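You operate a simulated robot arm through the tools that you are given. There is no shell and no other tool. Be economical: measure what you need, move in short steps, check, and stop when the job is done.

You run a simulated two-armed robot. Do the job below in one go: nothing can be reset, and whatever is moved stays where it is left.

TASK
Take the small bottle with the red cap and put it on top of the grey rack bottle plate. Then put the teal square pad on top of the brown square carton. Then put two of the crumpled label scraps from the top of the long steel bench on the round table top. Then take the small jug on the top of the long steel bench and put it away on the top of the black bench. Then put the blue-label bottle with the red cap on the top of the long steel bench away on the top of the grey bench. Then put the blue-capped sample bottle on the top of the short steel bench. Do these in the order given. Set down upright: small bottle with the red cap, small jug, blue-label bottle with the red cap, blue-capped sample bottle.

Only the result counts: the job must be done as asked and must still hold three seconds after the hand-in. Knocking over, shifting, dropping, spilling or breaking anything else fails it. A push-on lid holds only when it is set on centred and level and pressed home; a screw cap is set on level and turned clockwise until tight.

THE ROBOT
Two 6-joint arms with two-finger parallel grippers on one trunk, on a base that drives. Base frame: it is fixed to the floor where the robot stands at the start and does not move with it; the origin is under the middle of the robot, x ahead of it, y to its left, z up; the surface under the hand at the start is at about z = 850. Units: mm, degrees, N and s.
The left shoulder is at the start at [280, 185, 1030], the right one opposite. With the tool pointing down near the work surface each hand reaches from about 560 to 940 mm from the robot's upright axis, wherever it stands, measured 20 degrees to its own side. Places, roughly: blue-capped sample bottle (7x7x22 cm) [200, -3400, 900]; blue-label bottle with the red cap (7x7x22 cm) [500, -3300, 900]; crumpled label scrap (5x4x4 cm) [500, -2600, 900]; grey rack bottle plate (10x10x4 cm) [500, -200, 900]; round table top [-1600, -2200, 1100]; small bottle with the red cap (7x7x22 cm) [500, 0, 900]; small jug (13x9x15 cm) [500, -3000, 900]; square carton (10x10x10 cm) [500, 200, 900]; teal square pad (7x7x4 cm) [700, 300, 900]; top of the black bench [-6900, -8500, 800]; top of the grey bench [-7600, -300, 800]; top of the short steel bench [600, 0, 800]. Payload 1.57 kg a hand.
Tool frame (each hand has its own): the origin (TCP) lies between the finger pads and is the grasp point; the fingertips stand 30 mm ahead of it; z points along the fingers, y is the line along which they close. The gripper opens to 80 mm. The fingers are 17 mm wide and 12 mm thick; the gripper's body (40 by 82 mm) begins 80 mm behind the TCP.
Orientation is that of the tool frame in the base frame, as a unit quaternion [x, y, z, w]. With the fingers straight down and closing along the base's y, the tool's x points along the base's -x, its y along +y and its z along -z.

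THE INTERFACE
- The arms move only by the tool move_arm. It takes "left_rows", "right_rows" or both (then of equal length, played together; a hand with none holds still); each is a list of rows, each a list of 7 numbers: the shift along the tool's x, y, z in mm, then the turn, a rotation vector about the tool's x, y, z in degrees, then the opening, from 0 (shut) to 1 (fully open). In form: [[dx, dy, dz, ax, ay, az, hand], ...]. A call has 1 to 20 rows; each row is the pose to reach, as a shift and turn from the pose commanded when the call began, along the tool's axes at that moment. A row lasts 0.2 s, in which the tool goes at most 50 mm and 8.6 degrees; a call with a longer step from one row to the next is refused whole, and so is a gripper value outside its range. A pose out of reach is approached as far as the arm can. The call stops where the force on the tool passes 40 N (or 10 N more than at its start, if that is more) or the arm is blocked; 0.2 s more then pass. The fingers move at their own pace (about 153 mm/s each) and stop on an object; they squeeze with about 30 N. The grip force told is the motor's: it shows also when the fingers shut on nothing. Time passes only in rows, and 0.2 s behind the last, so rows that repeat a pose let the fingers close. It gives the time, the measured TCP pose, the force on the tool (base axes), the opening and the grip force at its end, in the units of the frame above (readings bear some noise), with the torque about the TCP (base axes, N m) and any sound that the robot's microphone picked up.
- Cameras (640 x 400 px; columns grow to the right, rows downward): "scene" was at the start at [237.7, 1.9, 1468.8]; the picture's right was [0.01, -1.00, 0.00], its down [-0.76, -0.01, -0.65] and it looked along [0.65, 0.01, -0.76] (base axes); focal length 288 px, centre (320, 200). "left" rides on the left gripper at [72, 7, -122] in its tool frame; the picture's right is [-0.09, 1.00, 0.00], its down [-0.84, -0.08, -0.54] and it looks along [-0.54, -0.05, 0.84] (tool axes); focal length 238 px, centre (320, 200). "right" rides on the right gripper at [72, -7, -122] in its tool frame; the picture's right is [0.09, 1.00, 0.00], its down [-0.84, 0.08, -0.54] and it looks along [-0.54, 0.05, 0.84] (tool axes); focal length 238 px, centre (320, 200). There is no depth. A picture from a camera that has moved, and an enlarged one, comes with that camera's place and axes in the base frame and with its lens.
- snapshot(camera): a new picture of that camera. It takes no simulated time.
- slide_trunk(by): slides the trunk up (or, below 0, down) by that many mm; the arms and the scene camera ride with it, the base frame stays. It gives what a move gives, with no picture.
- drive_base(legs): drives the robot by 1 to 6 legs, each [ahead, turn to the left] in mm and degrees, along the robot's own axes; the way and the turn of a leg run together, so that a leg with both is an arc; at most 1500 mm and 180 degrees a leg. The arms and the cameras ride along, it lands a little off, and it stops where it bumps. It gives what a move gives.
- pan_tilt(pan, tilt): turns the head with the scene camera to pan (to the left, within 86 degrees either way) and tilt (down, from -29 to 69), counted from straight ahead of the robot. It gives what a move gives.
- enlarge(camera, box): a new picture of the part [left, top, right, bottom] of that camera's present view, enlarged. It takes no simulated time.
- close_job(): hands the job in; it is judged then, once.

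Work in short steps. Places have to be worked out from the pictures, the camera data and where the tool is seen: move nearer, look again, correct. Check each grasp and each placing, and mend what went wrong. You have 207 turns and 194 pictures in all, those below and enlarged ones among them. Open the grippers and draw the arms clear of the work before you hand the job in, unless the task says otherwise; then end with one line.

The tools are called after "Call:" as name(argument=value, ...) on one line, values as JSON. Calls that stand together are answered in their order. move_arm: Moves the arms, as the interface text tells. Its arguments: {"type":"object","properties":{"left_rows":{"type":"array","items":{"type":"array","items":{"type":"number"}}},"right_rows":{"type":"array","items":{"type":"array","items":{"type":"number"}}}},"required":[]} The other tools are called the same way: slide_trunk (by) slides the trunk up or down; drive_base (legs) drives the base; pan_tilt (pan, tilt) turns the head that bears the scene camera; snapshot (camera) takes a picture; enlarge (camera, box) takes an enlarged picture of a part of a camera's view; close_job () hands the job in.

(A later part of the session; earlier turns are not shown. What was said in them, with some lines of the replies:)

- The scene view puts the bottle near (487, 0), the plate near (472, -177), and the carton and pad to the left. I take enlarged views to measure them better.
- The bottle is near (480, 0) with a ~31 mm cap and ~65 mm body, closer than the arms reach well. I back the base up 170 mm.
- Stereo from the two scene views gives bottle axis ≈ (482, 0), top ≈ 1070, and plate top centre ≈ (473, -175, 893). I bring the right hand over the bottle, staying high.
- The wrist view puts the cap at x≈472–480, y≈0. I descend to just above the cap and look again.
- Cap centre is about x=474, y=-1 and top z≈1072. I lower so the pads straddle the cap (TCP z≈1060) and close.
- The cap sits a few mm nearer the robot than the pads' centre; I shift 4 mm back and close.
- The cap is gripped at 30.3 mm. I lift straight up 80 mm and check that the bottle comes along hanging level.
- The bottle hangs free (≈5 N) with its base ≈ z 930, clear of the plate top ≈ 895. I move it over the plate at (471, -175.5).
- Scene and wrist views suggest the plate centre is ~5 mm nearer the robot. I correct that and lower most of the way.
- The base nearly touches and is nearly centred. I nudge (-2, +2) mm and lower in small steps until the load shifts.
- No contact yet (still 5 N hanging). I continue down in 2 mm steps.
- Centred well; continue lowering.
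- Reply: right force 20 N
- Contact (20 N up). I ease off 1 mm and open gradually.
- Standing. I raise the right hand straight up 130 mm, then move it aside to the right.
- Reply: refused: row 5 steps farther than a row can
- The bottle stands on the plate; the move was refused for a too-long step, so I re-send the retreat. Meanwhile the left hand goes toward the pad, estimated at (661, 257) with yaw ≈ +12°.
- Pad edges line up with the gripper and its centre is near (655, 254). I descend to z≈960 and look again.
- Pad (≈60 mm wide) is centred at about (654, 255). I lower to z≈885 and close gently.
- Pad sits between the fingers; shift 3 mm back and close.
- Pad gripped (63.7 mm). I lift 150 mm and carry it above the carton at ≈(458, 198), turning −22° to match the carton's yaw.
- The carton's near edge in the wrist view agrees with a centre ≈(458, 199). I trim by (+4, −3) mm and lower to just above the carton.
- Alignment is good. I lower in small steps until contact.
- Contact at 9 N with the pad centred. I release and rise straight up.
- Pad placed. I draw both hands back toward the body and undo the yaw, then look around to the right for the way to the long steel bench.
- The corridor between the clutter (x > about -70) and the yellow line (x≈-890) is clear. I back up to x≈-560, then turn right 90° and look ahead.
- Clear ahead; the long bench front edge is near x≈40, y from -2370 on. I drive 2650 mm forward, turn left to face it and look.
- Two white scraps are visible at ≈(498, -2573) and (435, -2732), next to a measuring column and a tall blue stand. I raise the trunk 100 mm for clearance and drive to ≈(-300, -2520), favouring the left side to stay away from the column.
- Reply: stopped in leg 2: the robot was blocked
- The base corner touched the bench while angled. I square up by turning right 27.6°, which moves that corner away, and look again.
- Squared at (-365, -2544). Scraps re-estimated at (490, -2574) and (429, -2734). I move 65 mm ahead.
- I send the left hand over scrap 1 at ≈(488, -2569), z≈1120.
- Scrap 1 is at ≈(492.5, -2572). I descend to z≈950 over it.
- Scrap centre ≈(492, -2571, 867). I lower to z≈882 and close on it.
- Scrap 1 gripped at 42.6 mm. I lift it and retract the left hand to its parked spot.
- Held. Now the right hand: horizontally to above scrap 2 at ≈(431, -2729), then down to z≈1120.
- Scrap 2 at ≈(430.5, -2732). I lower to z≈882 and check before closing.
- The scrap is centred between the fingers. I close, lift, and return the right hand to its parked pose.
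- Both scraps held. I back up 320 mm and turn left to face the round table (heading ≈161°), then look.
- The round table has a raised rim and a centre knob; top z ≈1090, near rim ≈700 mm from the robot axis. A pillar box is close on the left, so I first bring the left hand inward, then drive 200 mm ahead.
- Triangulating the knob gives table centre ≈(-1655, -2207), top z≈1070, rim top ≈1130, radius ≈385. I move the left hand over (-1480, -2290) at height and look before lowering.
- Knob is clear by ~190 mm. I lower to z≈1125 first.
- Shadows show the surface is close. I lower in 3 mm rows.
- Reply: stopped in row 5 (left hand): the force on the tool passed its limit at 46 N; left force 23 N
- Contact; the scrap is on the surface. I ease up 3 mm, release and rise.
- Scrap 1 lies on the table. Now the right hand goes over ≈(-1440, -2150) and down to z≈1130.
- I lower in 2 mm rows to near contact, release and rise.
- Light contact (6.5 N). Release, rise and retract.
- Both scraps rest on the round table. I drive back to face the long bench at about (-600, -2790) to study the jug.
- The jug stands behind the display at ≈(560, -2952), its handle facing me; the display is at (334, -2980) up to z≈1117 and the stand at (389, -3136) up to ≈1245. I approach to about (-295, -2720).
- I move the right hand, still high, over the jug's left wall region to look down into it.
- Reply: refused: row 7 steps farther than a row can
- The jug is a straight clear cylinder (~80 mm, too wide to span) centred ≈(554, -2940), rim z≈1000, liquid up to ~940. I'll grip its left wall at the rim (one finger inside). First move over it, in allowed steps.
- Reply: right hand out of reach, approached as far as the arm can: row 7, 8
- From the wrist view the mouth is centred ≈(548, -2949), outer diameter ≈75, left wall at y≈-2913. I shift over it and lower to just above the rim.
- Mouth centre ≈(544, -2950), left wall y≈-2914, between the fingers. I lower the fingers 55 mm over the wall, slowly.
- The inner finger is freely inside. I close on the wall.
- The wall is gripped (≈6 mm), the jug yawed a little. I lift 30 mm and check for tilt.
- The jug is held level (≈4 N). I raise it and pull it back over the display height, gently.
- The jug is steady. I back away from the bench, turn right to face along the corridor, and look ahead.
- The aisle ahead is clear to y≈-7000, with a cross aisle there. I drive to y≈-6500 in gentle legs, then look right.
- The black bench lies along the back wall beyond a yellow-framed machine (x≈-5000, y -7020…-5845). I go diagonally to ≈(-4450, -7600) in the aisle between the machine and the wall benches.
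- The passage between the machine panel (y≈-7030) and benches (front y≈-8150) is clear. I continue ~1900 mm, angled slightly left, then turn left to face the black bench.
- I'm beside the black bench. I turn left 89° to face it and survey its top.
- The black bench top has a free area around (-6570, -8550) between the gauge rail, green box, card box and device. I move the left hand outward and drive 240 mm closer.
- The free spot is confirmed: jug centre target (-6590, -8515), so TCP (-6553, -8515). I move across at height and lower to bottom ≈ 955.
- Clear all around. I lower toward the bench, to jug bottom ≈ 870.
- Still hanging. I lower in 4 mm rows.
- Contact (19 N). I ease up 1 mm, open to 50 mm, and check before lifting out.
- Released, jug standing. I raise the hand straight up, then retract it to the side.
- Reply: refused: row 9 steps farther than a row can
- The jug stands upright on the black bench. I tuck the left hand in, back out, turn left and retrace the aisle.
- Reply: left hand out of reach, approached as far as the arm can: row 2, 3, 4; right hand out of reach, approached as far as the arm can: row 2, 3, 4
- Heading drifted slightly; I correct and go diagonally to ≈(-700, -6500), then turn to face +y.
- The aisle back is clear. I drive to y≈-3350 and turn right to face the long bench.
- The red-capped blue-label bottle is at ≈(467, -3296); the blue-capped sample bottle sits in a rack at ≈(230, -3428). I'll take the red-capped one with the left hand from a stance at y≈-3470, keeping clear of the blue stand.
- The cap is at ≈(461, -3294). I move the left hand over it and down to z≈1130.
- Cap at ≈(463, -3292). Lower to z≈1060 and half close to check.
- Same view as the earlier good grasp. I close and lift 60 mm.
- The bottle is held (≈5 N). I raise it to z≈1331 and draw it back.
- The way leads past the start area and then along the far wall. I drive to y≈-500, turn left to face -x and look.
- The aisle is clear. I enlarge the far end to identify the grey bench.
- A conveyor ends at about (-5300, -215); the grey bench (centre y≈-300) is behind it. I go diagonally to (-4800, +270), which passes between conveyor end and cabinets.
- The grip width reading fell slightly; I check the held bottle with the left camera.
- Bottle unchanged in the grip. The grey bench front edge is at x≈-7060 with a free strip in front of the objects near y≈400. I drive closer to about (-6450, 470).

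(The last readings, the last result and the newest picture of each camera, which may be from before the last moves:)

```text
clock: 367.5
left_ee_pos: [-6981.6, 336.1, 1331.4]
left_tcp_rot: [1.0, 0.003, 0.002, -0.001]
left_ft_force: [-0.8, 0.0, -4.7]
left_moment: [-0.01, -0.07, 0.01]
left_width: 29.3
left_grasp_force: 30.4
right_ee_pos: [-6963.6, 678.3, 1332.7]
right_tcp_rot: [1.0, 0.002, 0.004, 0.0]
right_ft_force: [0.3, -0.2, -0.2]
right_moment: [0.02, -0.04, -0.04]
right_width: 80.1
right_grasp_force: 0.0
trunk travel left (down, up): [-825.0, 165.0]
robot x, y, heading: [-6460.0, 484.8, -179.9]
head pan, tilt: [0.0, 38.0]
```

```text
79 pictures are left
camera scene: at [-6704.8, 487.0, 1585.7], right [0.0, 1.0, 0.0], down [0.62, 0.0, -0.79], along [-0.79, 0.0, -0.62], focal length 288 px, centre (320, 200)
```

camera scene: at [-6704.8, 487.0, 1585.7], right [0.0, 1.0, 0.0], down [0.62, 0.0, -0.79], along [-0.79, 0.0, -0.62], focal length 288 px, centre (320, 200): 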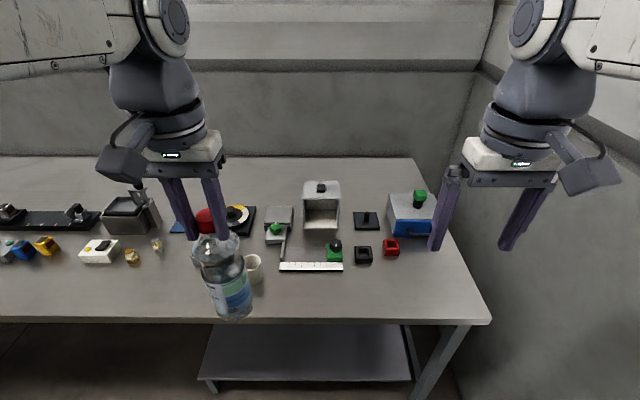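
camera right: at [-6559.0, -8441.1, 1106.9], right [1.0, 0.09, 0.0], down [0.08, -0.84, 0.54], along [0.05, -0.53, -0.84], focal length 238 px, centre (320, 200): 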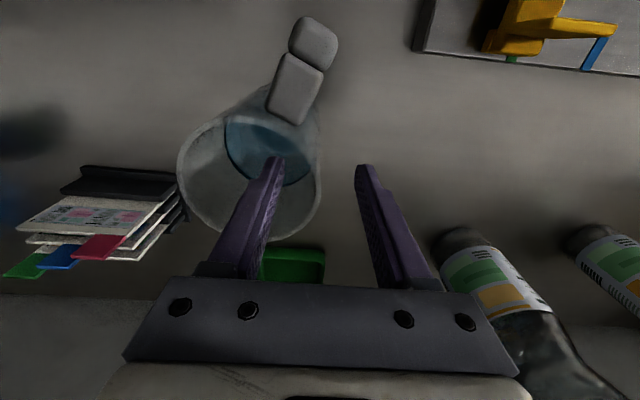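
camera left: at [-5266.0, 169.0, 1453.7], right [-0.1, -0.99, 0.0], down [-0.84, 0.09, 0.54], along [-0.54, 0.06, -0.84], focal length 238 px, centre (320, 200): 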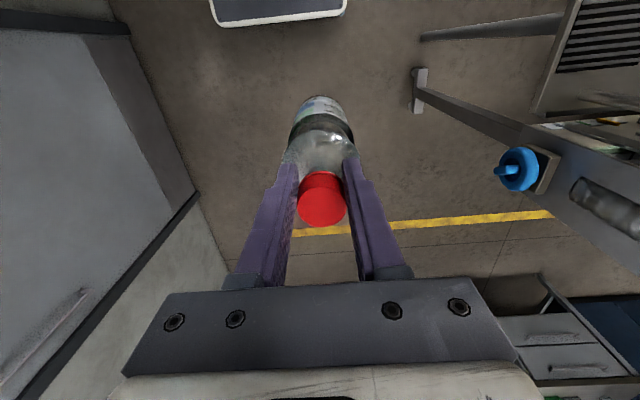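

Free spot at ≈(-7200, 470) between the front edge (x≈-7116) and the white ruler (x≈-7296). I move the left hand over it and lower to bottle bottom ≈ 900.

Call:
move_arm(left_rows=[[-36, -22, 0, 0, 0, 0, 0], [-73, -45, 0, 0, 0, 0, 0], [-109, -67, 0, 0, 0, 0, 0], [-145, -89, 0, 0, 0, 0, 0], [-182, -112, 0, 0, 0, 0, 0], [-218, -134, 0, 0, 0, 0, 0], [-218, -134, 40, 0, 0, 0, 0], [-218, -134, 80, 0, 0, 0, 0], [-218, -134, 120, 0, 0, 0, 0], [-218, -134, 160, 0, 0, 0, 0], [-218, -134, 200, 0, 0, 0, 0], [-218, -134, 220, 0, 0, 0, 0], [-218, -134, 220, 0, 0, 0, 0]])

Call:
snapshot(camera="scene")

Call:
snapshot(camera="left")

```text
clock: 370.3
left_ee_pos: [-7200.9, 470.2, 1111.3]
left_tcp_rot: [1.0, 0.003, 0.002, -0.001]
left_ft_force: [-0.3, -0.1, -5.1]
left_moment: [-0.02, -0.06, 0.0]
left_width: 29.0
left_grasp_force: 30.5
right_ee_pos: [-6964.4, 679.3, 1332.1]
right_tcp_rot: [1.0, 0.001, 0.004, 0.001]
right_ft_force: [1.0, -0.4, 0.4]
right_moment: [0.04, -0.03, -0.01]
right_width: 79.8
right_grasp_force: 0.1
trunk travel left (down, up): [-825.0, 165.0]
robot x, y, heading: [-6460.3, 488.4, -180.3]
head pan, tilt: [0.0, 38.0]
```

```text
78 pictures are left
camera scene: at [-6704.9, 487.1, 1585.6], right [0.0, 1.0, 0.0], down [0.62, 0.0, -0.79], along [-0.79, 0.0, -0.62], focal length 288 px, centre (320, 200)
```

scene: 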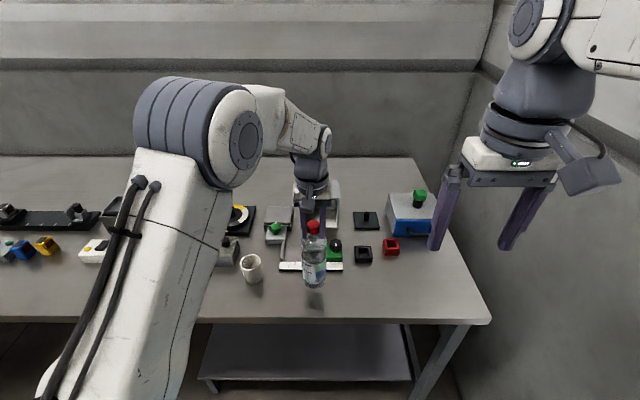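

```text
77 pictures are left
camera left: at [-7129.1, 463.0, 1233.5], right [-0.09, -1.0, 0.0], down [-0.84, 0.07, 0.54], along [-0.54, 0.05, -0.84], focal length 238 px, centre (320, 200)
```

left: 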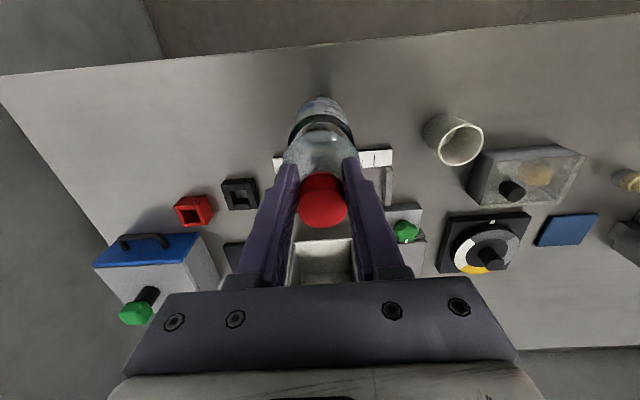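

Placement spot looks good. I lower 35 mm, then smaller steps.

Call:
move_arm(left_rows=[[0, 0, 15, 0, 0, 0, 0], [0, 0, 30, 0, 0, 0, 0], [0, 0, 38, 0, 0, 0, 0], [0, 0, 38, 0, 0, 0, 0]])

```text
clock: 371.3
left_ee_pos: [-7200.8, 470.5, 1073.6]
left_tcp_rot: [1.0, 0.003, 0.002, -0.001]
left_ft_force: [0.1, -0.8, -4.7]
left_moment: [0.0, -0.06, 0.01]
left_width: 29.2
left_grasp_force: 30.0
right_ee_pos: [-6964.5, 678.5, 1332.5]
right_tcp_rot: [1.0, 0.002, 0.005, 0.0]
right_ft_force: [-0.6, 0.2, 0.5]
right_moment: [-0.01, -0.02, -0.01]
right_width: 80.1
right_grasp_force: 0.0
trunk travel left (down, up): [-825.0, 165.0]
robot x, y, heading: [-6458.9, 487.0, -180.2]
head pan, tilt: [0.0, 38.0]
```

Call:
move_arm(left_rows=[[0, 0, 3, 0, 0, 0, 0], [0, 0, 6, 0, 0, 0, 0], [0, 0, 9, 0, 0, 0, 0], [0, 0, 11, 0, 0, 0, 0], [0, 0, 11, 0, 0, 0, 0]])

```text
clock: 372.5
left_ee_pos: [-7199.8, 469.4, 1062.9]
left_tcp_rot: [1.0, 0.003, 0.0, -0.001]
left_ft_force: [2.3, -0.9, 3.6]
left_moment: [-0.19, -0.18, 0.05]
left_width: 29.2
left_grasp_force: 29.8
right_ee_pos: [-6962.9, 679.5, 1332.5]
right_tcp_rot: [1.0, 0.002, 0.005, 0.0]
right_ft_force: [0.1, 0.1, 0.0]
right_moment: [0.0, 0.0, 0.02]
right_width: 80.0
right_grasp_force: 0.0
trunk travel left (down, up): [-825.0, 165.0]
robot x, y, heading: [-6462.4, 484.5, -179.7]
head pan, tilt: [0.0, 38.0]
```

Contact begins (load gone, +3.6 N). One more mm, then open.

Call:
move_arm(left_rows=[[0, 0, 1, 0, 0, 0, 0], [0, 0, 1, 0, 0, 0, 0], [0, 0, 1, 0, 0, 0, 0.42], [0, 0, 1, 0, 0, 0, 0.55], [0, 0, 1, 0, 0, 0, 0.8], [0, 0, 1, 0, 0, 0, 0.8]])

Call:
snapshot(camera="left")

```text
clock: 373.9
left_ee_pos: [-7199.9, 469.2, 1060.5]
left_tcp_rot: [1.0, 0.003, 0.001, -0.001]
left_ft_force: [-0.2, 0.7, -0.2]
left_moment: [0.0, 0.02, 0.0]
left_width: 64.3
left_grasp_force: 0.0
right_ee_pos: [-6964.0, 678.9, 1333.2]
right_tcp_rot: [1.0, 0.002, 0.003, 0.001]
right_ft_force: [0.3, 0.3, 0.2]
right_moment: [-0.01, -0.01, -0.01]
right_width: 79.9
right_grasp_force: 0.0
trunk travel left (down, up): [-825.0, 165.0]
robot x, y, heading: [-6454.6, 492.2, -179.9]
head pan, tilt: [0.0, 38.0]
```

```text
76 pictures are left
camera left: at [-7128.0, 462.5, 1182.8], right [-0.09, -1.0, 0.0], down [-0.84, 0.07, 0.54], along [-0.54, 0.05, -0.84], focal length 238 px, centre (320, 200)
```

left: 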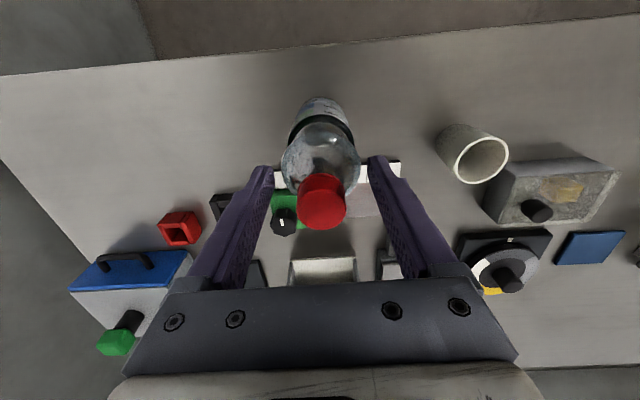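

Bottle is free and standing. I raise the hand straight up and retract it.

Call:
move_arm(left_rows=[[0, 0, -40, 0, 0, 0, 0.8], [0, 0, -80, 0, 0, 0, 1], [0, 0, -120, 0, 0, 0, 1], [0, 0, -160, 0, 0, 0, 1], [0, 0, -200, 0, 0, 0, 1], [0, 0, -240, 0, 0, 0, 1], [0, 0, -270, 0, 0, 0, 1], [38, 20, -270, 0, 0, 0, 1], [76, 40, -270, 0, 0, 0, 1], [114, 60, -270, 0, 0, 0, 1], [152, 80, -270, 0, 0, 0, 1], [190, 105, -270, 0, 0, 0, 1], [215, 130, -270, 0, 0, 0, 1], [215, 130, -270, 0, 0, 0, 1]])

Call:
snapshot(camera="scene")

```text
clock: 376.9
left_ee_pos: [-6984.3, 337.7, 1332.0]
left_tcp_rot: [1.0, 0.003, 0.001, -0.001]
left_ft_force: [-0.6, -0.7, 0.8]
left_moment: [0.02, 0.02, 0.03]
left_width: 80.0
left_grasp_force: 0.2
right_ee_pos: [-6963.1, 678.6, 1332.7]
right_tcp_rot: [1.0, 0.001, 0.005, 0.0]
right_ft_force: [0.4, -0.1, -0.1]
right_moment: [-0.02, -0.03, -0.01]
right_width: 79.9
right_grasp_force: 0.1
trunk travel left (down, up): [-825.0, 165.0]
robot x, y, heading: [-6458.5, 487.0, -180.0]
head pan, tilt: [0.0, 38.0]
```

```text
75 pictures are left
camera scene: at [-6704.4, 487.0, 1585.7], right [0.0, 1.0, 0.0], down [0.62, 0.0, -0.79], along [-0.79, 0.0, -0.62], focal length 288 px, centre (320, 200)
```

scene: 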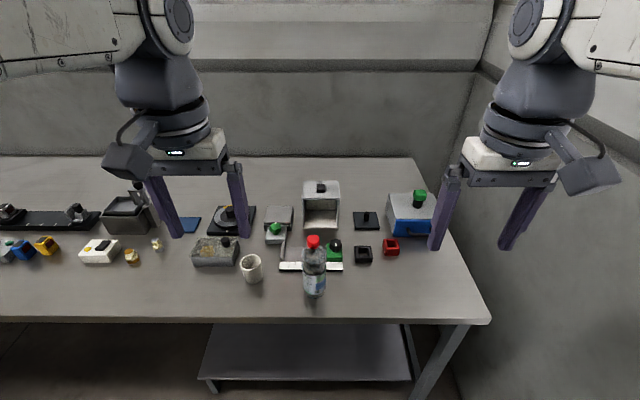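

The bottle stands upright on the grey bench. I back off, turn around and return along the same route.

Call:
drive_base(legs=[[-400, 0], [0, 90], [0, 90], [0, -7.5], [1250, 0], [0, -4.5]])

Call:
pan_tilt(pan=0, tilt=14)

Call:
snapshot(camera="scene")

```text
clock: 393.9
left_ee_pos: [-4289.9, 351.7, 1332.9]
left_tcp_rot: [0.103, 0.995, -0.001, 0.0]
left_ft_force: [1.2, 0.0, -0.3]
left_moment: [0.01, -0.02, -0.03]
left_width: 80.2
left_grasp_force: 0.1
right_ee_pos: [-4383.3, 24.7, 1331.6]
right_tcp_rot: [0.105, 0.994, 0.0, -0.004]
right_ft_force: [-0.5, -0.3, 0.0]
right_moment: [-0.01, 0.06, -0.02]
right_width: 80.2
right_grasp_force: 0.0
trunk travel left (down, up): [-825.0, 165.0]
robot x, y, heading: [-4834.8, 317.6, -12.0]
head pan, tilt: [0.0, 38.0]
```

```text
clock: 394.8
left_ee_pos: [-4290.8, 351.0, 1332.0]
left_tcp_rot: [0.104, 0.995, 0.0, -0.001]
left_ft_force: [0.3, -0.5, -1.1]
left_moment: [0.01, 0.0, 0.01]
left_width: 80.0
left_grasp_force: 0.0
right_ee_pos: [-4381.2, 23.9, 1332.0]
right_tcp_rot: [0.105, 0.994, 0.0, -0.004]
right_ft_force: [-0.2, -0.1, 0.0]
right_moment: [0.0, 0.03, 0.01]
right_width: 79.7
right_grasp_force: 0.1
trunk travel left (down, up): [-825.0, 165.0]
robot x, y, heading: [-4834.1, 319.8, -12.6]
head pan, tilt: [0.0, 14.0]
```

```text
74 pictures are left
camera scene: at [-4587.9, 266.1, 1623.8], right [-0.21, -0.98, 0.0], down [-0.24, 0.05, -0.97], along [0.95, -0.2, -0.24], focal length 288 px, centre (320, 200)
```

scene: 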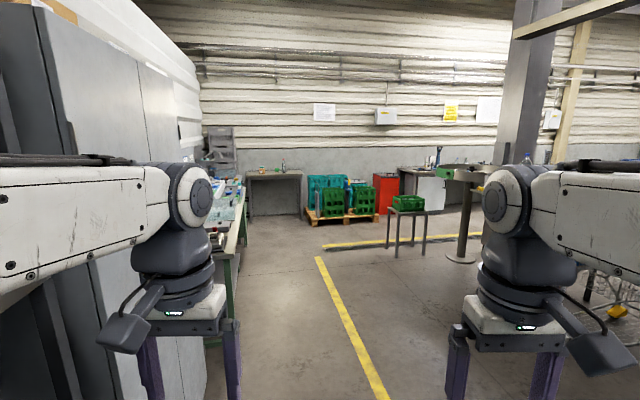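

Clear. I drive back to the corridor and turn down it.

Call:
drive_base(legs=[[1410, 0], [1410, 0], [1390, 0], [0, -77.5], [1400, 0]])

```text
clock: 424.9
left_ee_pos: [-664.6, -2618.1, 1332.7]
left_tcp_rot: [0.714, 0.701, 0.0, -0.001]
left_ft_force: [-1.0, 0.8, 0.7]
left_moment: [-0.01, 0.03, 0.02]
left_width: 79.8
left_grasp_force: 0.2
right_ee_pos: [-1003.9, -2589.7, 1333.2]
right_tcp_rot: [0.714, 0.7, 0.003, -0.004]
right_ft_force: [-0.2, 0.2, -0.1]
right_moment: [0.0, 0.03, -0.01]
right_width: 80.1
right_grasp_force: 0.1
trunk travel left (down, up): [-825.0, 165.0]
robot x, y, heading: [-800.6, -2087.9, -91.3]
head pan, tilt: [0.0, 14.0]
```

I continue to y≈-3470 and face the bench.

Call:
drive_base(legs=[[0, 6], [1390, 0], [0, 85.3]])

Call:
pan_tilt(pan=0, tilt=35)

Call:
snapshot(camera="scene")

```text
clock: 436.2
left_ee_pos: [-155.4, -3326.6, 1332.6]
left_tcp_rot: [-0.021, 1.0, 0.002, -0.001]
left_ft_force: [0.1, 0.1, 0.7]
left_moment: [-0.01, 0.0, -0.02]
left_width: 80.2
left_grasp_force: 0.0
right_ee_pos: [-165.8, -3664.3, 1331.6]
right_tcp_rot: [-0.018, 1.0, 0.001, -0.006]
right_ft_force: [-0.1, 0.1, 0.4]
right_moment: [0.0, 0.0, 0.04]
right_width: 80.0
right_grasp_force: 0.0
trunk travel left (down, up): [-825.0, 165.0]
robot x, y, heading: [-679.6, -3485.0, 2.4]
head pan, tilt: [0.0, 14.0]
```

```text
clock: 437.0
left_ee_pos: [-156.6, -3326.9, 1333.6]
left_tcp_rot: [-0.02, 1.0, 0.001, -0.001]
left_ft_force: [0.3, -0.6, 0.1]
left_moment: [-0.02, -0.01, -0.01]
left_width: 80.1
left_grasp_force: 0.1
right_ee_pos: [-167.2, -3665.7, 1331.3]
right_tcp_rot: [-0.019, 1.0, 0.002, -0.004]
right_ft_force: [0.0, 0.4, -0.4]
right_moment: [0.03, 0.0, -0.01]
right_width: 80.0
right_grasp_force: 0.1
trunk travel left (down, up): [-825.0, 165.0]
robot x, y, heading: [-677.7, -3484.9, 2.4]
head pan, tilt: [0.0, 35.0]
```

```text
73 pictures are left
camera scene: at [-427.5, -3475.6, 1590.4], right [0.04, -1.0, 0.0], down [-0.57, -0.02, -0.82], along [0.82, 0.03, -0.57], focal length 288 px, centre (320, 200)
```

scene: 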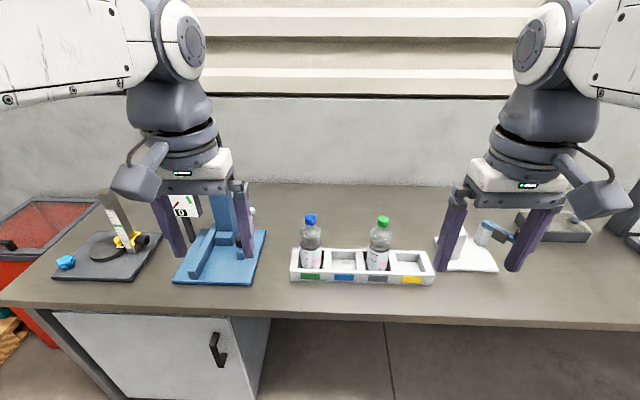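

The sample bottle's cap is at ≈(233, -3425). I square up and drive 190 mm closer, to use the left hand.

Call:
drive_base(legs=[[0, -2.4], [190, 0]])

Call:
snapshot(camera="left")

Call:
snapshot(camera="scene")

```text
clock: 439.0
left_ee_pos: [39.3, -3349.9, 1333.3]
left_tcp_rot: [0.002, 1.0, 0.001, -0.001]
left_ft_force: [-1.0, -0.9, -0.3]
left_moment: [0.01, -0.01, 0.01]
left_width: 80.1
left_grasp_force: 0.1
right_ee_pos: [15.6, -3687.4, 1331.7]
right_tcp_rot: [0.003, 1.0, 0.002, -0.005]
right_ft_force: [0.7, 0.1, -0.2]
right_moment: [-0.01, -0.03, -0.02]
right_width: 80.2
right_grasp_force: 0.1
trunk travel left (down, up): [-825.0, 165.0]
robot x, y, heading: [-485.5, -3487.0, -0.3]
head pan, tilt: [0.0, 35.0]
```

```text
72 pictures are left
camera left: at [-31.1, -3342.6, 1455.2], right [0.1, 1.0, 0.0], down [0.84, -0.08, 0.54], along [0.54, -0.05, -0.84], focal length 238 px, centre (320, 200)
```

left: 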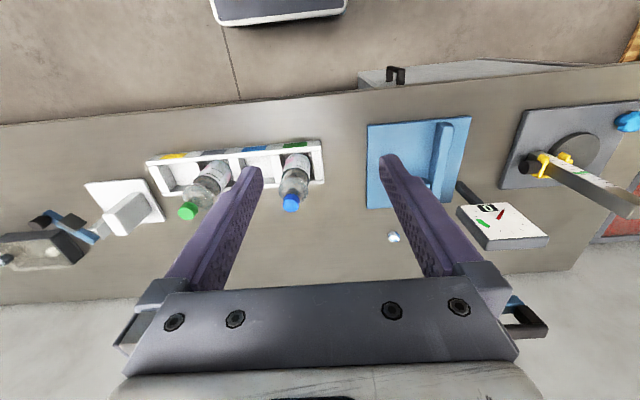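

```text
71 pictures are left
camera scene: at [-237.9, -3486.8, 1590.3], right [-0.01, -1.0, 0.0], down [-0.57, 0.0, -0.82], along [0.82, 0.0, -0.57], focal length 288 px, centre (320, 200)
```

scene: 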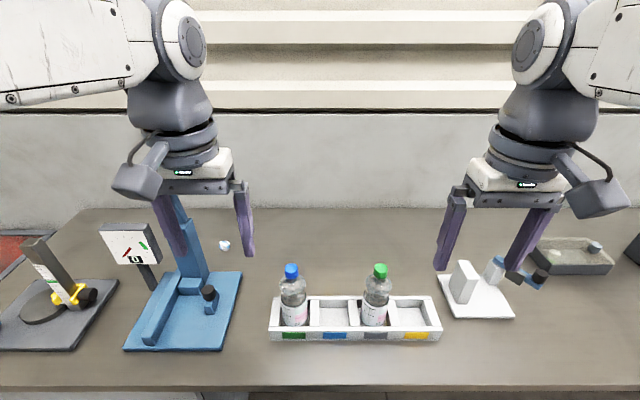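

Cap ≈(221, -3421). I move the left hand above it, down to z≈1140.

Call:
move_arm(left_rows=[[-36, -14, 0, 0, 0, 0, 1], [-73, -28, 0, 0, 0, 0, 1], [-109, -43, 0, 0, 0, 0, 1], [-146, -57, 0, 0, 0, 0, 1], [-182, -71, 0, 0, 0, 0, 1], [-182, -71, 45, 0, 0, 0, 1], [-182, -71, 90, 0, 0, 0, 1], [-182, -71, 135, 0, 0, 0, 1], [-182, -71, 180, 0, 0, 0, 1], [-182, -71, 190, 0, 0, 0, 1], [-182, -71, 190, 0, 0, 0, 1]])

Call:
snapshot(camera="left")

Call:
enlarge(camera="scene", box=[220, 180, 400, 350])

```text
clock: 441.4
left_ee_pos: [222.7, -3419.3, 1144.0]
left_tcp_rot: [0.003, 1.0, 0.001, -0.001]
left_ft_force: [0.7, 0.3, 0.3]
left_moment: [-0.01, 0.03, 0.02]
left_width: 79.9
left_grasp_force: 0.0
right_ee_pos: [16.0, -3689.1, 1332.1]
right_tcp_rot: [0.004, 1.0, 0.002, -0.004]
right_ft_force: [-0.3, -0.3, 0.3]
right_moment: [-0.03, 0.0, 0.01]
right_width: 80.0
right_grasp_force: 0.0
trunk travel left (down, up): [-825.0, 165.0]
robot x, y, heading: [-484.0, -3484.5, -0.4]
head pan, tilt: [0.0, 35.0]
```

```text
70 pictures are left
camera left: at [152.0, -3412.4, 1264.8], right [0.1, 1.0, 0.0], down [0.84, -0.08, 0.54], along [0.54, -0.05, -0.84], focal length 238 px, centre (320, 200)
```

left: 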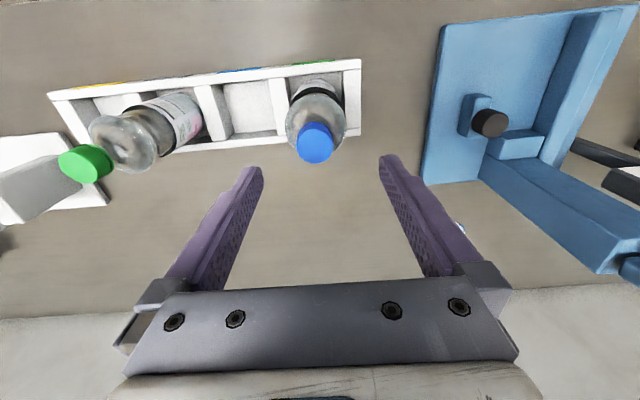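

```text
2.35 times, centred on (310, 265) of scene
camera zoom: at [-237.6, -3486.8, 1590.2], right [-0.01, -1.0, 0.0], down [-0.57, 0.0, -0.82], along [0.82, 0.0, -0.57], focal length 679 px, centre (344, 47)
```

zoom: 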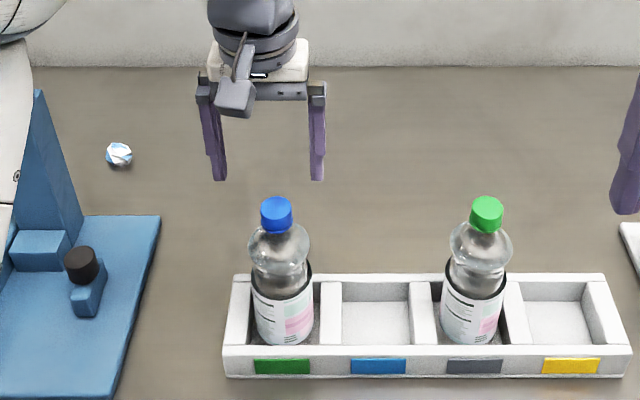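

Cap at (216, -3422), top z≈1072. I lower to z≈1062 and half close to check.

Call:
move_arm(left_rows=[[6, -2.5, 40, 0, 0, 0, 1], [6, -2.5, 82, 0, 0, 0, 1], [6, -2.5, 82, 0, 0, 0, 1], [6, -2.5, 82, 0, 0, 0, 0.6], [6, -2.5, 82, 0, 0, 0, 0.47]])

Call:
snapshot(camera="left")

```text
clock: 442.6
left_ee_pos: [214.9, -3420.4, 1062.0]
left_tcp_rot: [0.003, 1.0, 0.001, 0.001]
left_ft_force: [1.5, -1.0, 2.1]
left_moment: [0.07, 0.09, 0.01]
left_width: 40.2
left_grasp_force: 1.6
right_ee_pos: [15.5, -3688.4, 1330.4]
right_tcp_rot: [0.004, 1.0, 0.002, -0.005]
right_ft_force: [-0.2, -0.1, -0.4]
right_moment: [0.02, 0.03, 0.0]
right_width: 79.8
right_grasp_force: 0.0
trunk travel left (down, up): [-825.0, 165.0]
robot x, y, heading: [-488.4, -3487.4, -0.1]
head pan, tilt: [0.0, 35.0]
```

```text
68 pictures are left
camera left: at [144.2, -3414.1, 1183.1], right [0.1, 1.0, 0.0], down [0.84, -0.08, 0.54], along [0.54, -0.05, -0.84], focal length 238 px, centre (320, 200)
```

left: 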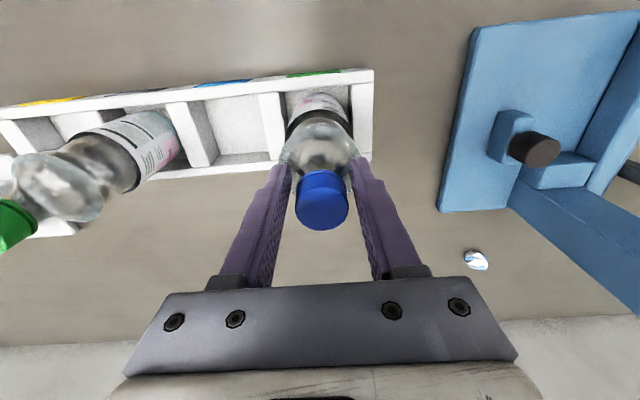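

A fingertip touches the bottle's shoulder (40 mm). I raise 8 mm, then close on the cap.

Call:
move_arm(left_rows=[[0, 0, 0, 0, 0, 0, 0.6], [0, 0, -4, 0, 0, 0, 0.6], [0, 0, -9, 0, 0, 0, 0.6], [0, 0, -9, 0, 0, 0, 0.45], [0, 0, -9, 0, 0, 0, 0.2], [0, 0, -9, 0, 0, 0, 0.0], [0, 0, -9, 0, 0, 0, 0.0]])

Call:
snapshot(camera="left")

Call:
enlarge(camera="scene", box=[220, 180, 400, 350])

```text
clock: 444.2
left_ee_pos: [215.9, -3421.2, 1068.8]
left_tcp_rot: [0.001, 1.0, 0.001, -0.001]
left_ft_force: [-0.2, -1.4, 0.3]
left_moment: [-0.48, -0.01, -0.06]
left_width: 30.4
left_grasp_force: 29.9
right_ee_pos: [16.1, -3688.7, 1331.5]
right_tcp_rot: [0.003, 1.0, 0.002, -0.004]
right_ft_force: [0.0, -0.4, 0.0]
right_moment: [0.01, -0.01, 0.01]
right_width: 80.1
right_grasp_force: 0.1
trunk travel left (down, up): [-825.0, 165.0]
robot x, y, heading: [-483.6, -3489.7, -0.4]
head pan, tilt: [0.0, 35.0]
```

```text
67 pictures are left
camera left: at [144.9, -3415.0, 1191.5], right [0.1, 1.0, 0.0], down [0.84, -0.08, 0.54], along [0.54, -0.05, -0.84], focal length 238 px, centre (320, 200)
```

left: 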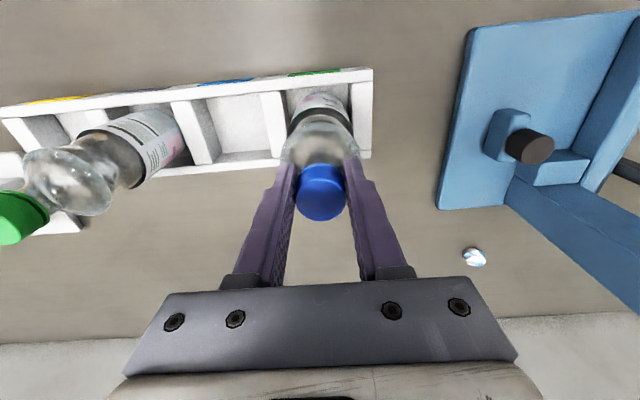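

```text
2.35 times, centred on (310, 265) of scene
camera zoom: at [-237.5, -3486.9, 1590.2], right [-0.01, -1.0, 0.0], down [-0.57, 0.0, -0.82], along [0.82, 0.0, -0.57], focal length 679 px, centre (344, 47)
```

zoom: 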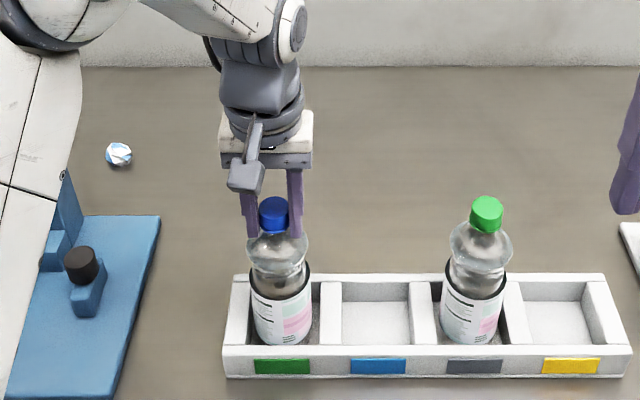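

Gripped (30.4 mm). I lift slowly out of the rack, checking the load.

Call:
move_arm(left_rows=[[0, 0, -5, 0, 0, 0, 0], [0, 0, -12, 0, 0, 0, 0], [0, 0, -20, 0, 0, 0, 0], [0, 0, -20, 0, 0, 0, 0]])

Call:
enlarge(camera="scene", box=[220, 180, 400, 350])

```text
clock: 445.2
left_ee_pos: [216.3, -3421.0, 1089.1]
left_tcp_rot: [0.001, 1.0, 0.001, -0.001]
left_ft_force: [-0.1, -1.0, -4.6]
left_moment: [-0.13, 0.07, 0.01]
left_width: 30.5
left_grasp_force: 30.2
right_ee_pos: [15.9, -3687.9, 1332.3]
right_tcp_rot: [0.003, 1.0, 0.001, -0.004]
right_ft_force: [-0.5, 0.7, -0.3]
right_moment: [0.05, 0.01, -0.02]
right_width: 79.8
right_grasp_force: 0.0
trunk travel left (down, up): [-825.0, 165.0]
robot x, y, heading: [-489.1, -3489.4, -0.1]
head pan, tilt: [0.0, 35.0]
```

```text
2.35 times, centred on (310, 265) of scene
camera zoom: at [-237.4, -3486.8, 1590.2], right [-0.01, -1.0, 0.0], down [-0.57, 0.0, -0.82], along [0.82, 0.0, -0.57], focal length 679 px, centre (344, 47)
```

zoom: 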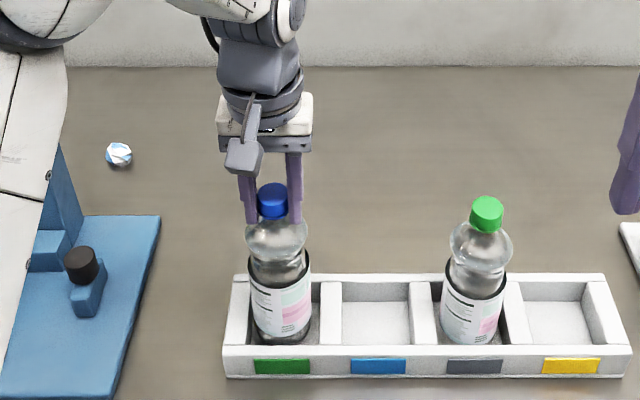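

Free and hanging level. I lift to z≈1330 and draw back.

Call:
move_arm(left_rows=[[0, 0, -20, 0, 0, 0, 0], [0, 0, -50, 0, 0, 0, 0], [0, 0, -85, 0, 0, 0, 0], [0, 0, -125, 0, 0, 0, 0], [0, 0, -165, 0, 0, 0, 0], [0, 0, -205, 0, 0, 0, 0], [0, 0, -240, 0, 0, 0, 0], [35, 14, -240, 0, 0, 0, 0], [70, 28, -240, 0, 0, 0, 0], [105, 43, -240, 0, 0, 0, 0], [140, 57, -240, 0, 0, 0, 0], [165, 70, -240, 0, 0, 0, 0], [165, 70, -240, 0, 0, 0, 0]])

Call:
snapshot(camera="scene")

Call:
drive_base(legs=[[-170, 0], [0, 90], [1450, 0], [1450, 0], [350, 0]])

```text
clock: 448.0
left_ee_pos: [51.1, -3352.3, 1328.3]
left_tcp_rot: [0.002, 1.0, 0.002, 0.0]
left_ft_force: [-0.3, 0.0, -5.5]
left_moment: [0.12, 0.03, 0.01]
left_width: 30.4
left_grasp_force: 29.1
right_ee_pos: [16.2, -3688.3, 1332.4]
right_tcp_rot: [0.004, 1.0, 0.001, -0.005]
right_ft_force: [-0.5, 0.1, 0.3]
right_moment: [-0.02, -0.04, -0.02]
right_width: 80.4
right_grasp_force: 0.0
trunk travel left (down, up): [-825.0, 165.0]
robot x, y, heading: [-485.8, -3487.0, -0.3]
head pan, tilt: [0.0, 35.0]
```

```text
64 pictures are left
camera scene: at [-237.6, -3486.6, 1590.2], right [-0.01, -1.0, 0.0], down [-0.57, 0.0, -0.82], along [0.82, 0.0, -0.57], focal length 288 px, centre (320, 200)
```

scene: 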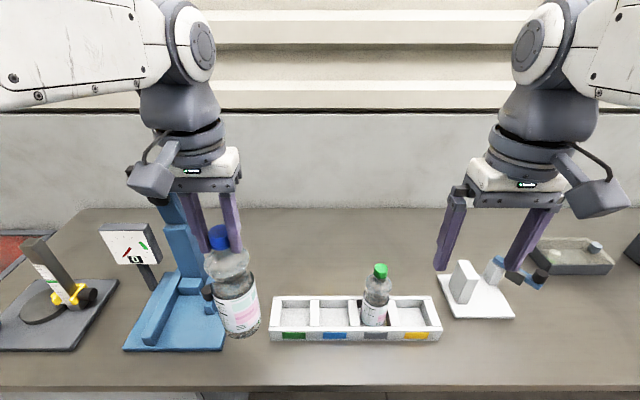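

```text
clock: 468.7
left_ee_pos: [-853.6, 283.4, 1329.9]
left_tcp_rot: [0.715, -0.699, 0.0, 0.001]
left_ft_force: [-0.2, 1.1, -4.0]
left_moment: [-0.01, 0.1, 0.01]
left_width: 30.4
left_grasp_force: 29.6
right_ee_pos: [-517.5, 257.4, 1332.4]
right_tcp_rot: [0.715, -0.7, 0.002, 0.004]
right_ft_force: [-0.4, 0.1, -0.7]
right_moment: [0.02, 0.02, 0.02]
right_width: 80.0
right_grasp_force: 0.0
trunk travel left (down, up): [-825.0, 165.0]
robot x, y, heading: [-705.5, -250.6, 91.5]
head pan, tilt: [0.0, 35.0]
```

I continue to y≈0, turn to face the short bench, and approach with a pause to look.

Call:
drive_base(legs=[[250, 0], [0, -91.5], [430, 0]])

Call:
pan_tilt(pan=0, tilt=42)

Call:
snapshot(camera="scene")

```text
clock: 476.7
left_ee_pos: [263.7, 149.9, 1329.4]
left_tcp_rot: [-0.007, 1.0, 0.001, -0.001]
left_ft_force: [-0.4, -0.5, -4.8]
left_moment: [-0.05, 0.04, 0.01]
left_width: 30.6
left_grasp_force: 29.5
right_ee_pos: [234.3, -184.9, 1331.5]
right_tcp_rot: [-0.006, 1.0, 0.002, -0.005]
right_ft_force: [-0.1, 0.5, -0.5]
right_moment: [-0.01, 0.02, 0.02]
right_width: 80.0
right_grasp_force: 0.1
trunk travel left (down, up): [-825.0, 165.0]
robot x, y, heading: [-270.3, 7.1, 0.9]
head pan, tilt: [0.0, 35.0]
```

```text
clock: 477.4
left_ee_pos: [263.7, 149.7, 1328.3]
left_tcp_rot: [-0.007, 1.0, 0.0, -0.001]
left_ft_force: [0.8, 0.2, -4.8]
left_moment: [0.06, 0.06, 0.03]
left_width: 30.5
left_grasp_force: 30.5
right_ee_pos: [235.1, -184.7, 1331.0]
right_tcp_rot: [-0.005, 1.0, 0.001, -0.005]
right_ft_force: [-0.1, 0.3, -0.3]
right_moment: [0.0, 0.01, 0.0]
right_width: 79.9
right_grasp_force: 0.1
trunk travel left (down, up): [-825.0, 165.0]
robot x, y, heading: [-272.4, 6.9, 0.8]
head pan, tilt: [0.0, 42.0]
```

```text
63 pictures are left
camera scene: at [-27.7, 12.1, 1579.8], right [0.01, -1.0, 0.0], down [-0.67, -0.01, -0.74], along [0.74, 0.01, -0.67], focal length 288 px, centre (320, 200)
```

scene: 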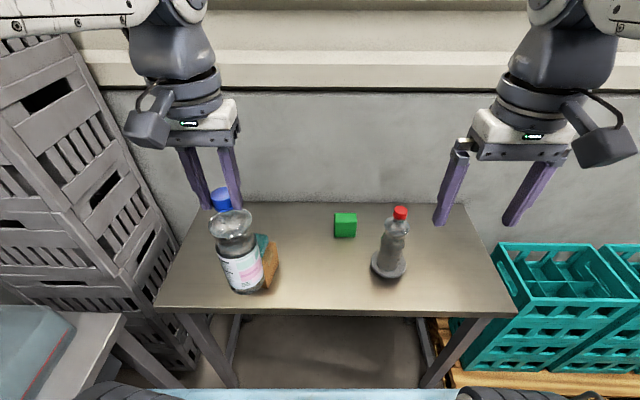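

The short bench is as left: bottle on plate, pad on carton. The gap at (490, 5) is free. I move the sample bottle over it and lower to z≈1110.

Call:
move_arm(left_rows=[[-32, -21, 0, 0, 0, 0, 0], [-64, -42, 0, 0, 0, 0, 0], [-96, -63, 0, 0, 0, 0, 0], [-128, -84, 0, 0, 0, 0, 0], [-160, -106, 0, 0, 0, 0, 0], [-192, -127, 0, 0, 0, 0, 0], [-224, -148, 0, 0, 0, 0, 0], [-224, -148, 40, 0, 0, 0, 0], [-224, -148, 80, 0, 0, 0, 0], [-224, -148, 120, 0, 0, 0, 0], [-224, -148, 160, 0, 0, 0, 0], [-224, -148, 200, 0, 0, 0, 0], [-224, -148, 218, 0, 0, 0, 0], [-224, -148, 218, 0, 0, 0, 0]])

Call:
snapshot(camera="scene")

Call:
snapshot(camera="left")

```text
clock: 480.4
left_ee_pos: [489.6, 6.4, 1109.4]
left_tcp_rot: [-0.007, 1.0, 0.001, -0.001]
left_ft_force: [-1.0, -0.5, -5.1]
left_moment: [-0.05, 0.03, 0.02]
left_width: 30.5
left_grasp_force: 29.7
right_ee_pos: [235.4, -185.6, 1332.1]
right_tcp_rot: [-0.005, 1.0, 0.002, -0.005]
right_ft_force: [0.3, -0.5, -0.6]
right_moment: [-0.02, 0.01, 0.01]
right_width: 79.9
right_grasp_force: 0.0
trunk travel left (down, up): [-825.0, 165.0]
robot x, y, heading: [-273.2, 8.1, 1.1]
head pan, tilt: [0.0, 42.0]
```

```text
62 pictures are left
camera scene: at [-27.6, 12.0, 1579.7], right [0.01, -1.0, 0.0], down [-0.67, -0.01, -0.74], along [0.74, 0.01, -0.67], focal length 288 px, centre (320, 200)
```

scene: 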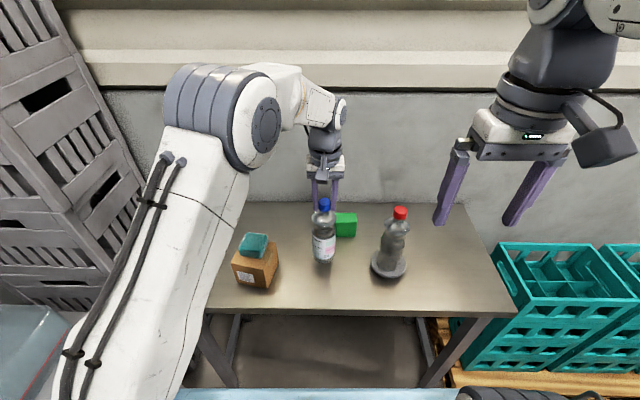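

```text
61 pictures are left
camera left: at [417.5, 12.0, 1232.2], right [0.08, 1.0, 0.0], down [0.84, -0.07, 0.54], along [0.54, -0.04, -0.84], focal length 238 px, centre (320, 200)
```

left: 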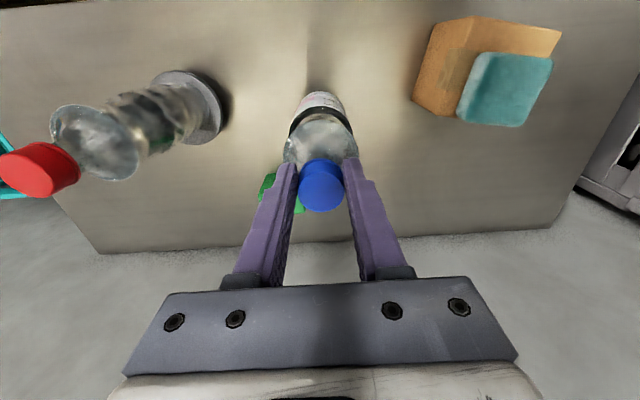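

Centred in the gap. I lower 32 mm then in small steps.

Call:
move_arm(left_rows=[[0, 0, 15, 0, 0, 0, 0], [0, 0, 28, 0, 0, 0, 0], [0, 0, 33, 0, 0, 0, 0], [0, 0, 33, 0, 0, 0, 0]])

Call:
move_arm(left_rows=[[0, 0, 3, 0, 0, 0, 0], [0, 0, 6, 0, 0, 0, 0], [0, 0, 6, 0, 0, 0, 0]])

```text
clock: 481.4
left_ee_pos: [488.7, 6.6, 1078.2]
left_tcp_rot: [-0.006, 1.0, 0.002, 0.0]
left_ft_force: [-0.3, -0.6, -4.1]
left_moment: [-0.04, 0.02, -0.03]
left_width: 30.3
left_grasp_force: 29.8
right_ee_pos: [235.1, -185.0, 1331.5]
right_tcp_rot: [-0.006, 1.0, 0.002, -0.005]
right_ft_force: [0.6, 0.6, -0.6]
right_moment: [-0.03, -0.02, -0.01]
right_width: 80.0
right_grasp_force: 0.1
trunk travel left (down, up): [-825.0, 165.0]
robot x, y, heading: [-271.0, 10.6, 0.7]
head pan, tilt: [0.0, 42.0]
```

```text
clock: 482.2
left_ee_pos: [489.7, 5.9, 1073.7]
left_tcp_rot: [-0.007, 1.0, 0.001, 0.002]
left_ft_force: [-2.6, 3.5, 20.7]
left_moment: [0.42, -0.02, 0.05]
left_width: 30.7
left_grasp_force: 30.2
right_ee_pos: [233.3, -185.2, 1331.7]
right_tcp_rot: [-0.005, 1.0, 0.002, -0.005]
right_ft_force: [0.5, -0.2, 0.4]
right_moment: [-0.03, 0.01, -0.02]
right_width: 79.8
right_grasp_force: 0.1
trunk travel left (down, up): [-825.0, 165.0]
robot x, y, heading: [-272.5, 6.2, 0.4]
head pan, tilt: [0.0, 42.0]
```

Contact (21 N). I ease 2 mm up and open gradually.

Call:
move_arm(left_rows=[[0, 0, -2, 0, 0, 0, 0], [0, 0, -2, 0, 0, 0, 0], [0, 0, -2, 0, 0, 0, 0.42], [0, 0, -2, 0, 0, 0, 0.5], [0, 0, -2, 0, 0, 0, 0.7], [0, 0, -2, 0, 0, 0, 0.7]])

Call:
snapshot(camera="left")

```text
clock: 483.6
left_ee_pos: [489.1, 5.0, 1072.8]
left_tcp_rot: [-0.008, 1.0, 0.001, -0.001]
left_ft_force: [-0.3, -0.8, 0.4]
left_moment: [-0.03, 0.02, -0.02]
left_width: 56.1
left_grasp_force: 0.0
right_ee_pos: [234.2, -185.2, 1332.4]
right_tcp_rot: [-0.005, 1.0, 0.002, -0.006]
right_ft_force: [0.0, -0.4, -0.3]
right_moment: [0.02, 0.03, 0.0]
right_width: 79.9
right_grasp_force: 0.1
trunk travel left (down, up): [-825.0, 165.0]
robot x, y, heading: [-273.8, 5.0, 0.7]
head pan, tilt: [0.0, 42.0]
```

```text
60 pictures are left
camera left: at [416.7, 10.7, 1195.5], right [0.08, 1.0, 0.0], down [0.84, -0.07, 0.54], along [0.54, -0.04, -0.84], focal length 238 px, centre (320, 200)
```

left: 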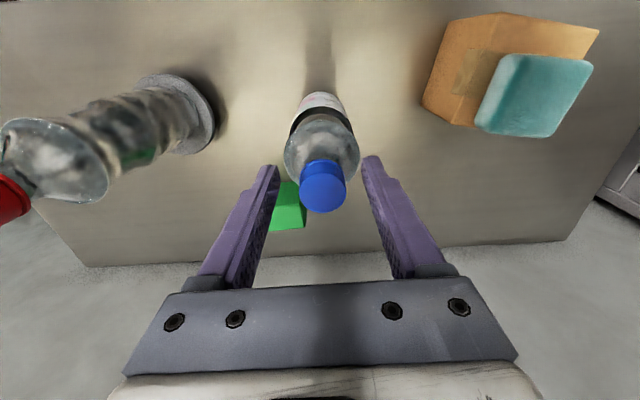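

The bottle stands free. I raise the hand straight up and retract it, then look.

Call:
move_arm(left_rows=[[0, 0, -35, 0, 0, 0, 0.7], [0, 0, -75, 0, 0, 0, 0.8], [0, 0, -115, 0, 0, 0, 1], [0, 0, -155, 0, 0, 0, 1], [0, 0, -195, 0, 0, 0, 1], [0, 0, -235, 0, 0, 0, 1], [0, 0, -260, 0, 0, 0, 1], [40, 25, -260, 0, 0, 0, 1], [80, 50, -260, 0, 0, 0, 1], [120, 75, -260, 0, 0, 0, 1], [160, 105, -260, 0, 0, 0, 1], [200, 135, -260, 0, 0, 0, 1], [200, 135, -260, 0, 0, 0, 1]])

Call:
snapshot(camera="scene")

Call:
enlarge(camera="scene", box=[220, 180, 430, 310])

```text
clock: 486.4
left_ee_pos: [285.3, 136.5, 1337.3]
left_tcp_rot: [-0.007, 1.0, 0.0, -0.002]
left_ft_force: [0.0, -0.3, 0.9]
left_moment: [0.02, -0.03, 0.01]
left_width: 79.9
left_grasp_force: 0.1
right_ee_pos: [234.2, -184.7, 1332.2]
right_tcp_rot: [-0.005, 1.0, 0.002, -0.005]
right_ft_force: [-0.3, 0.5, 0.5]
right_moment: [0.0, 0.01, -0.02]
right_width: 80.1
right_grasp_force: 0.1
trunk travel left (down, up): [-825.0, 165.0]
robot x, y, heading: [-271.8, 8.2, 0.9]
head pan, tilt: [0.0, 42.0]
```

```text
59 pictures are left
camera scene: at [-28.3, 12.2, 1579.8], right [0.01, -1.0, 0.0], down [-0.67, -0.01, -0.74], along [0.74, 0.01, -0.67], focal length 288 px, centre (320, 200)
```

scene: 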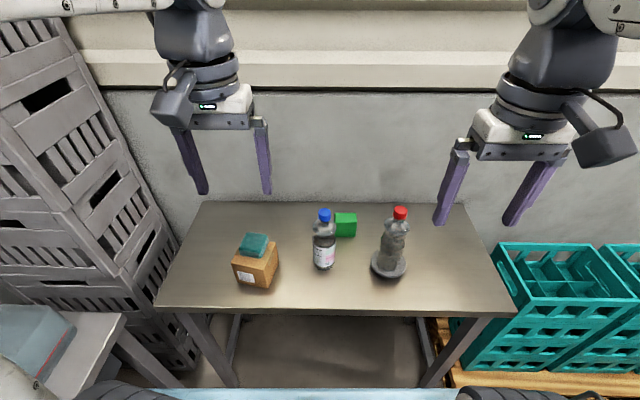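

```text
3.05 times, centred on (325, 245) of scene
camera zoom: at [-28.3, 12.2, 1579.8], right [0.01, -1.0, 0.0], down [-0.67, -0.01, -0.74], along [0.74, 0.01, -0.67], focal length 879 px, centre (305, 63)
```

zoom: 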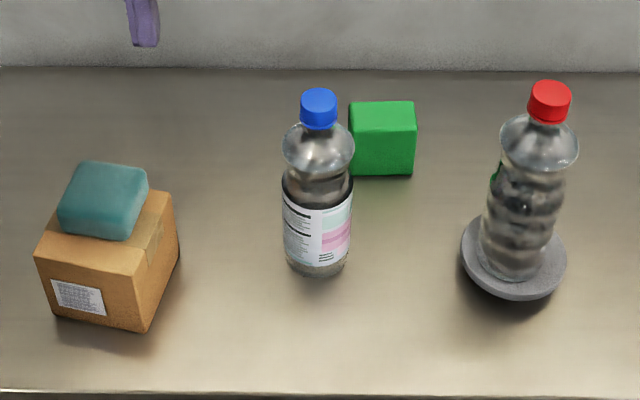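

Everything is placed and upright, the grippers are open and both arms are clear. I hand in.

Call:
close_job()

```text
The job is handed in.
```

I did all six steps in the order you gave and handed the job in; it ended without a pass or fail message. At my last look at each place, everything was where you asked, and all four bottles and the jug were upright.
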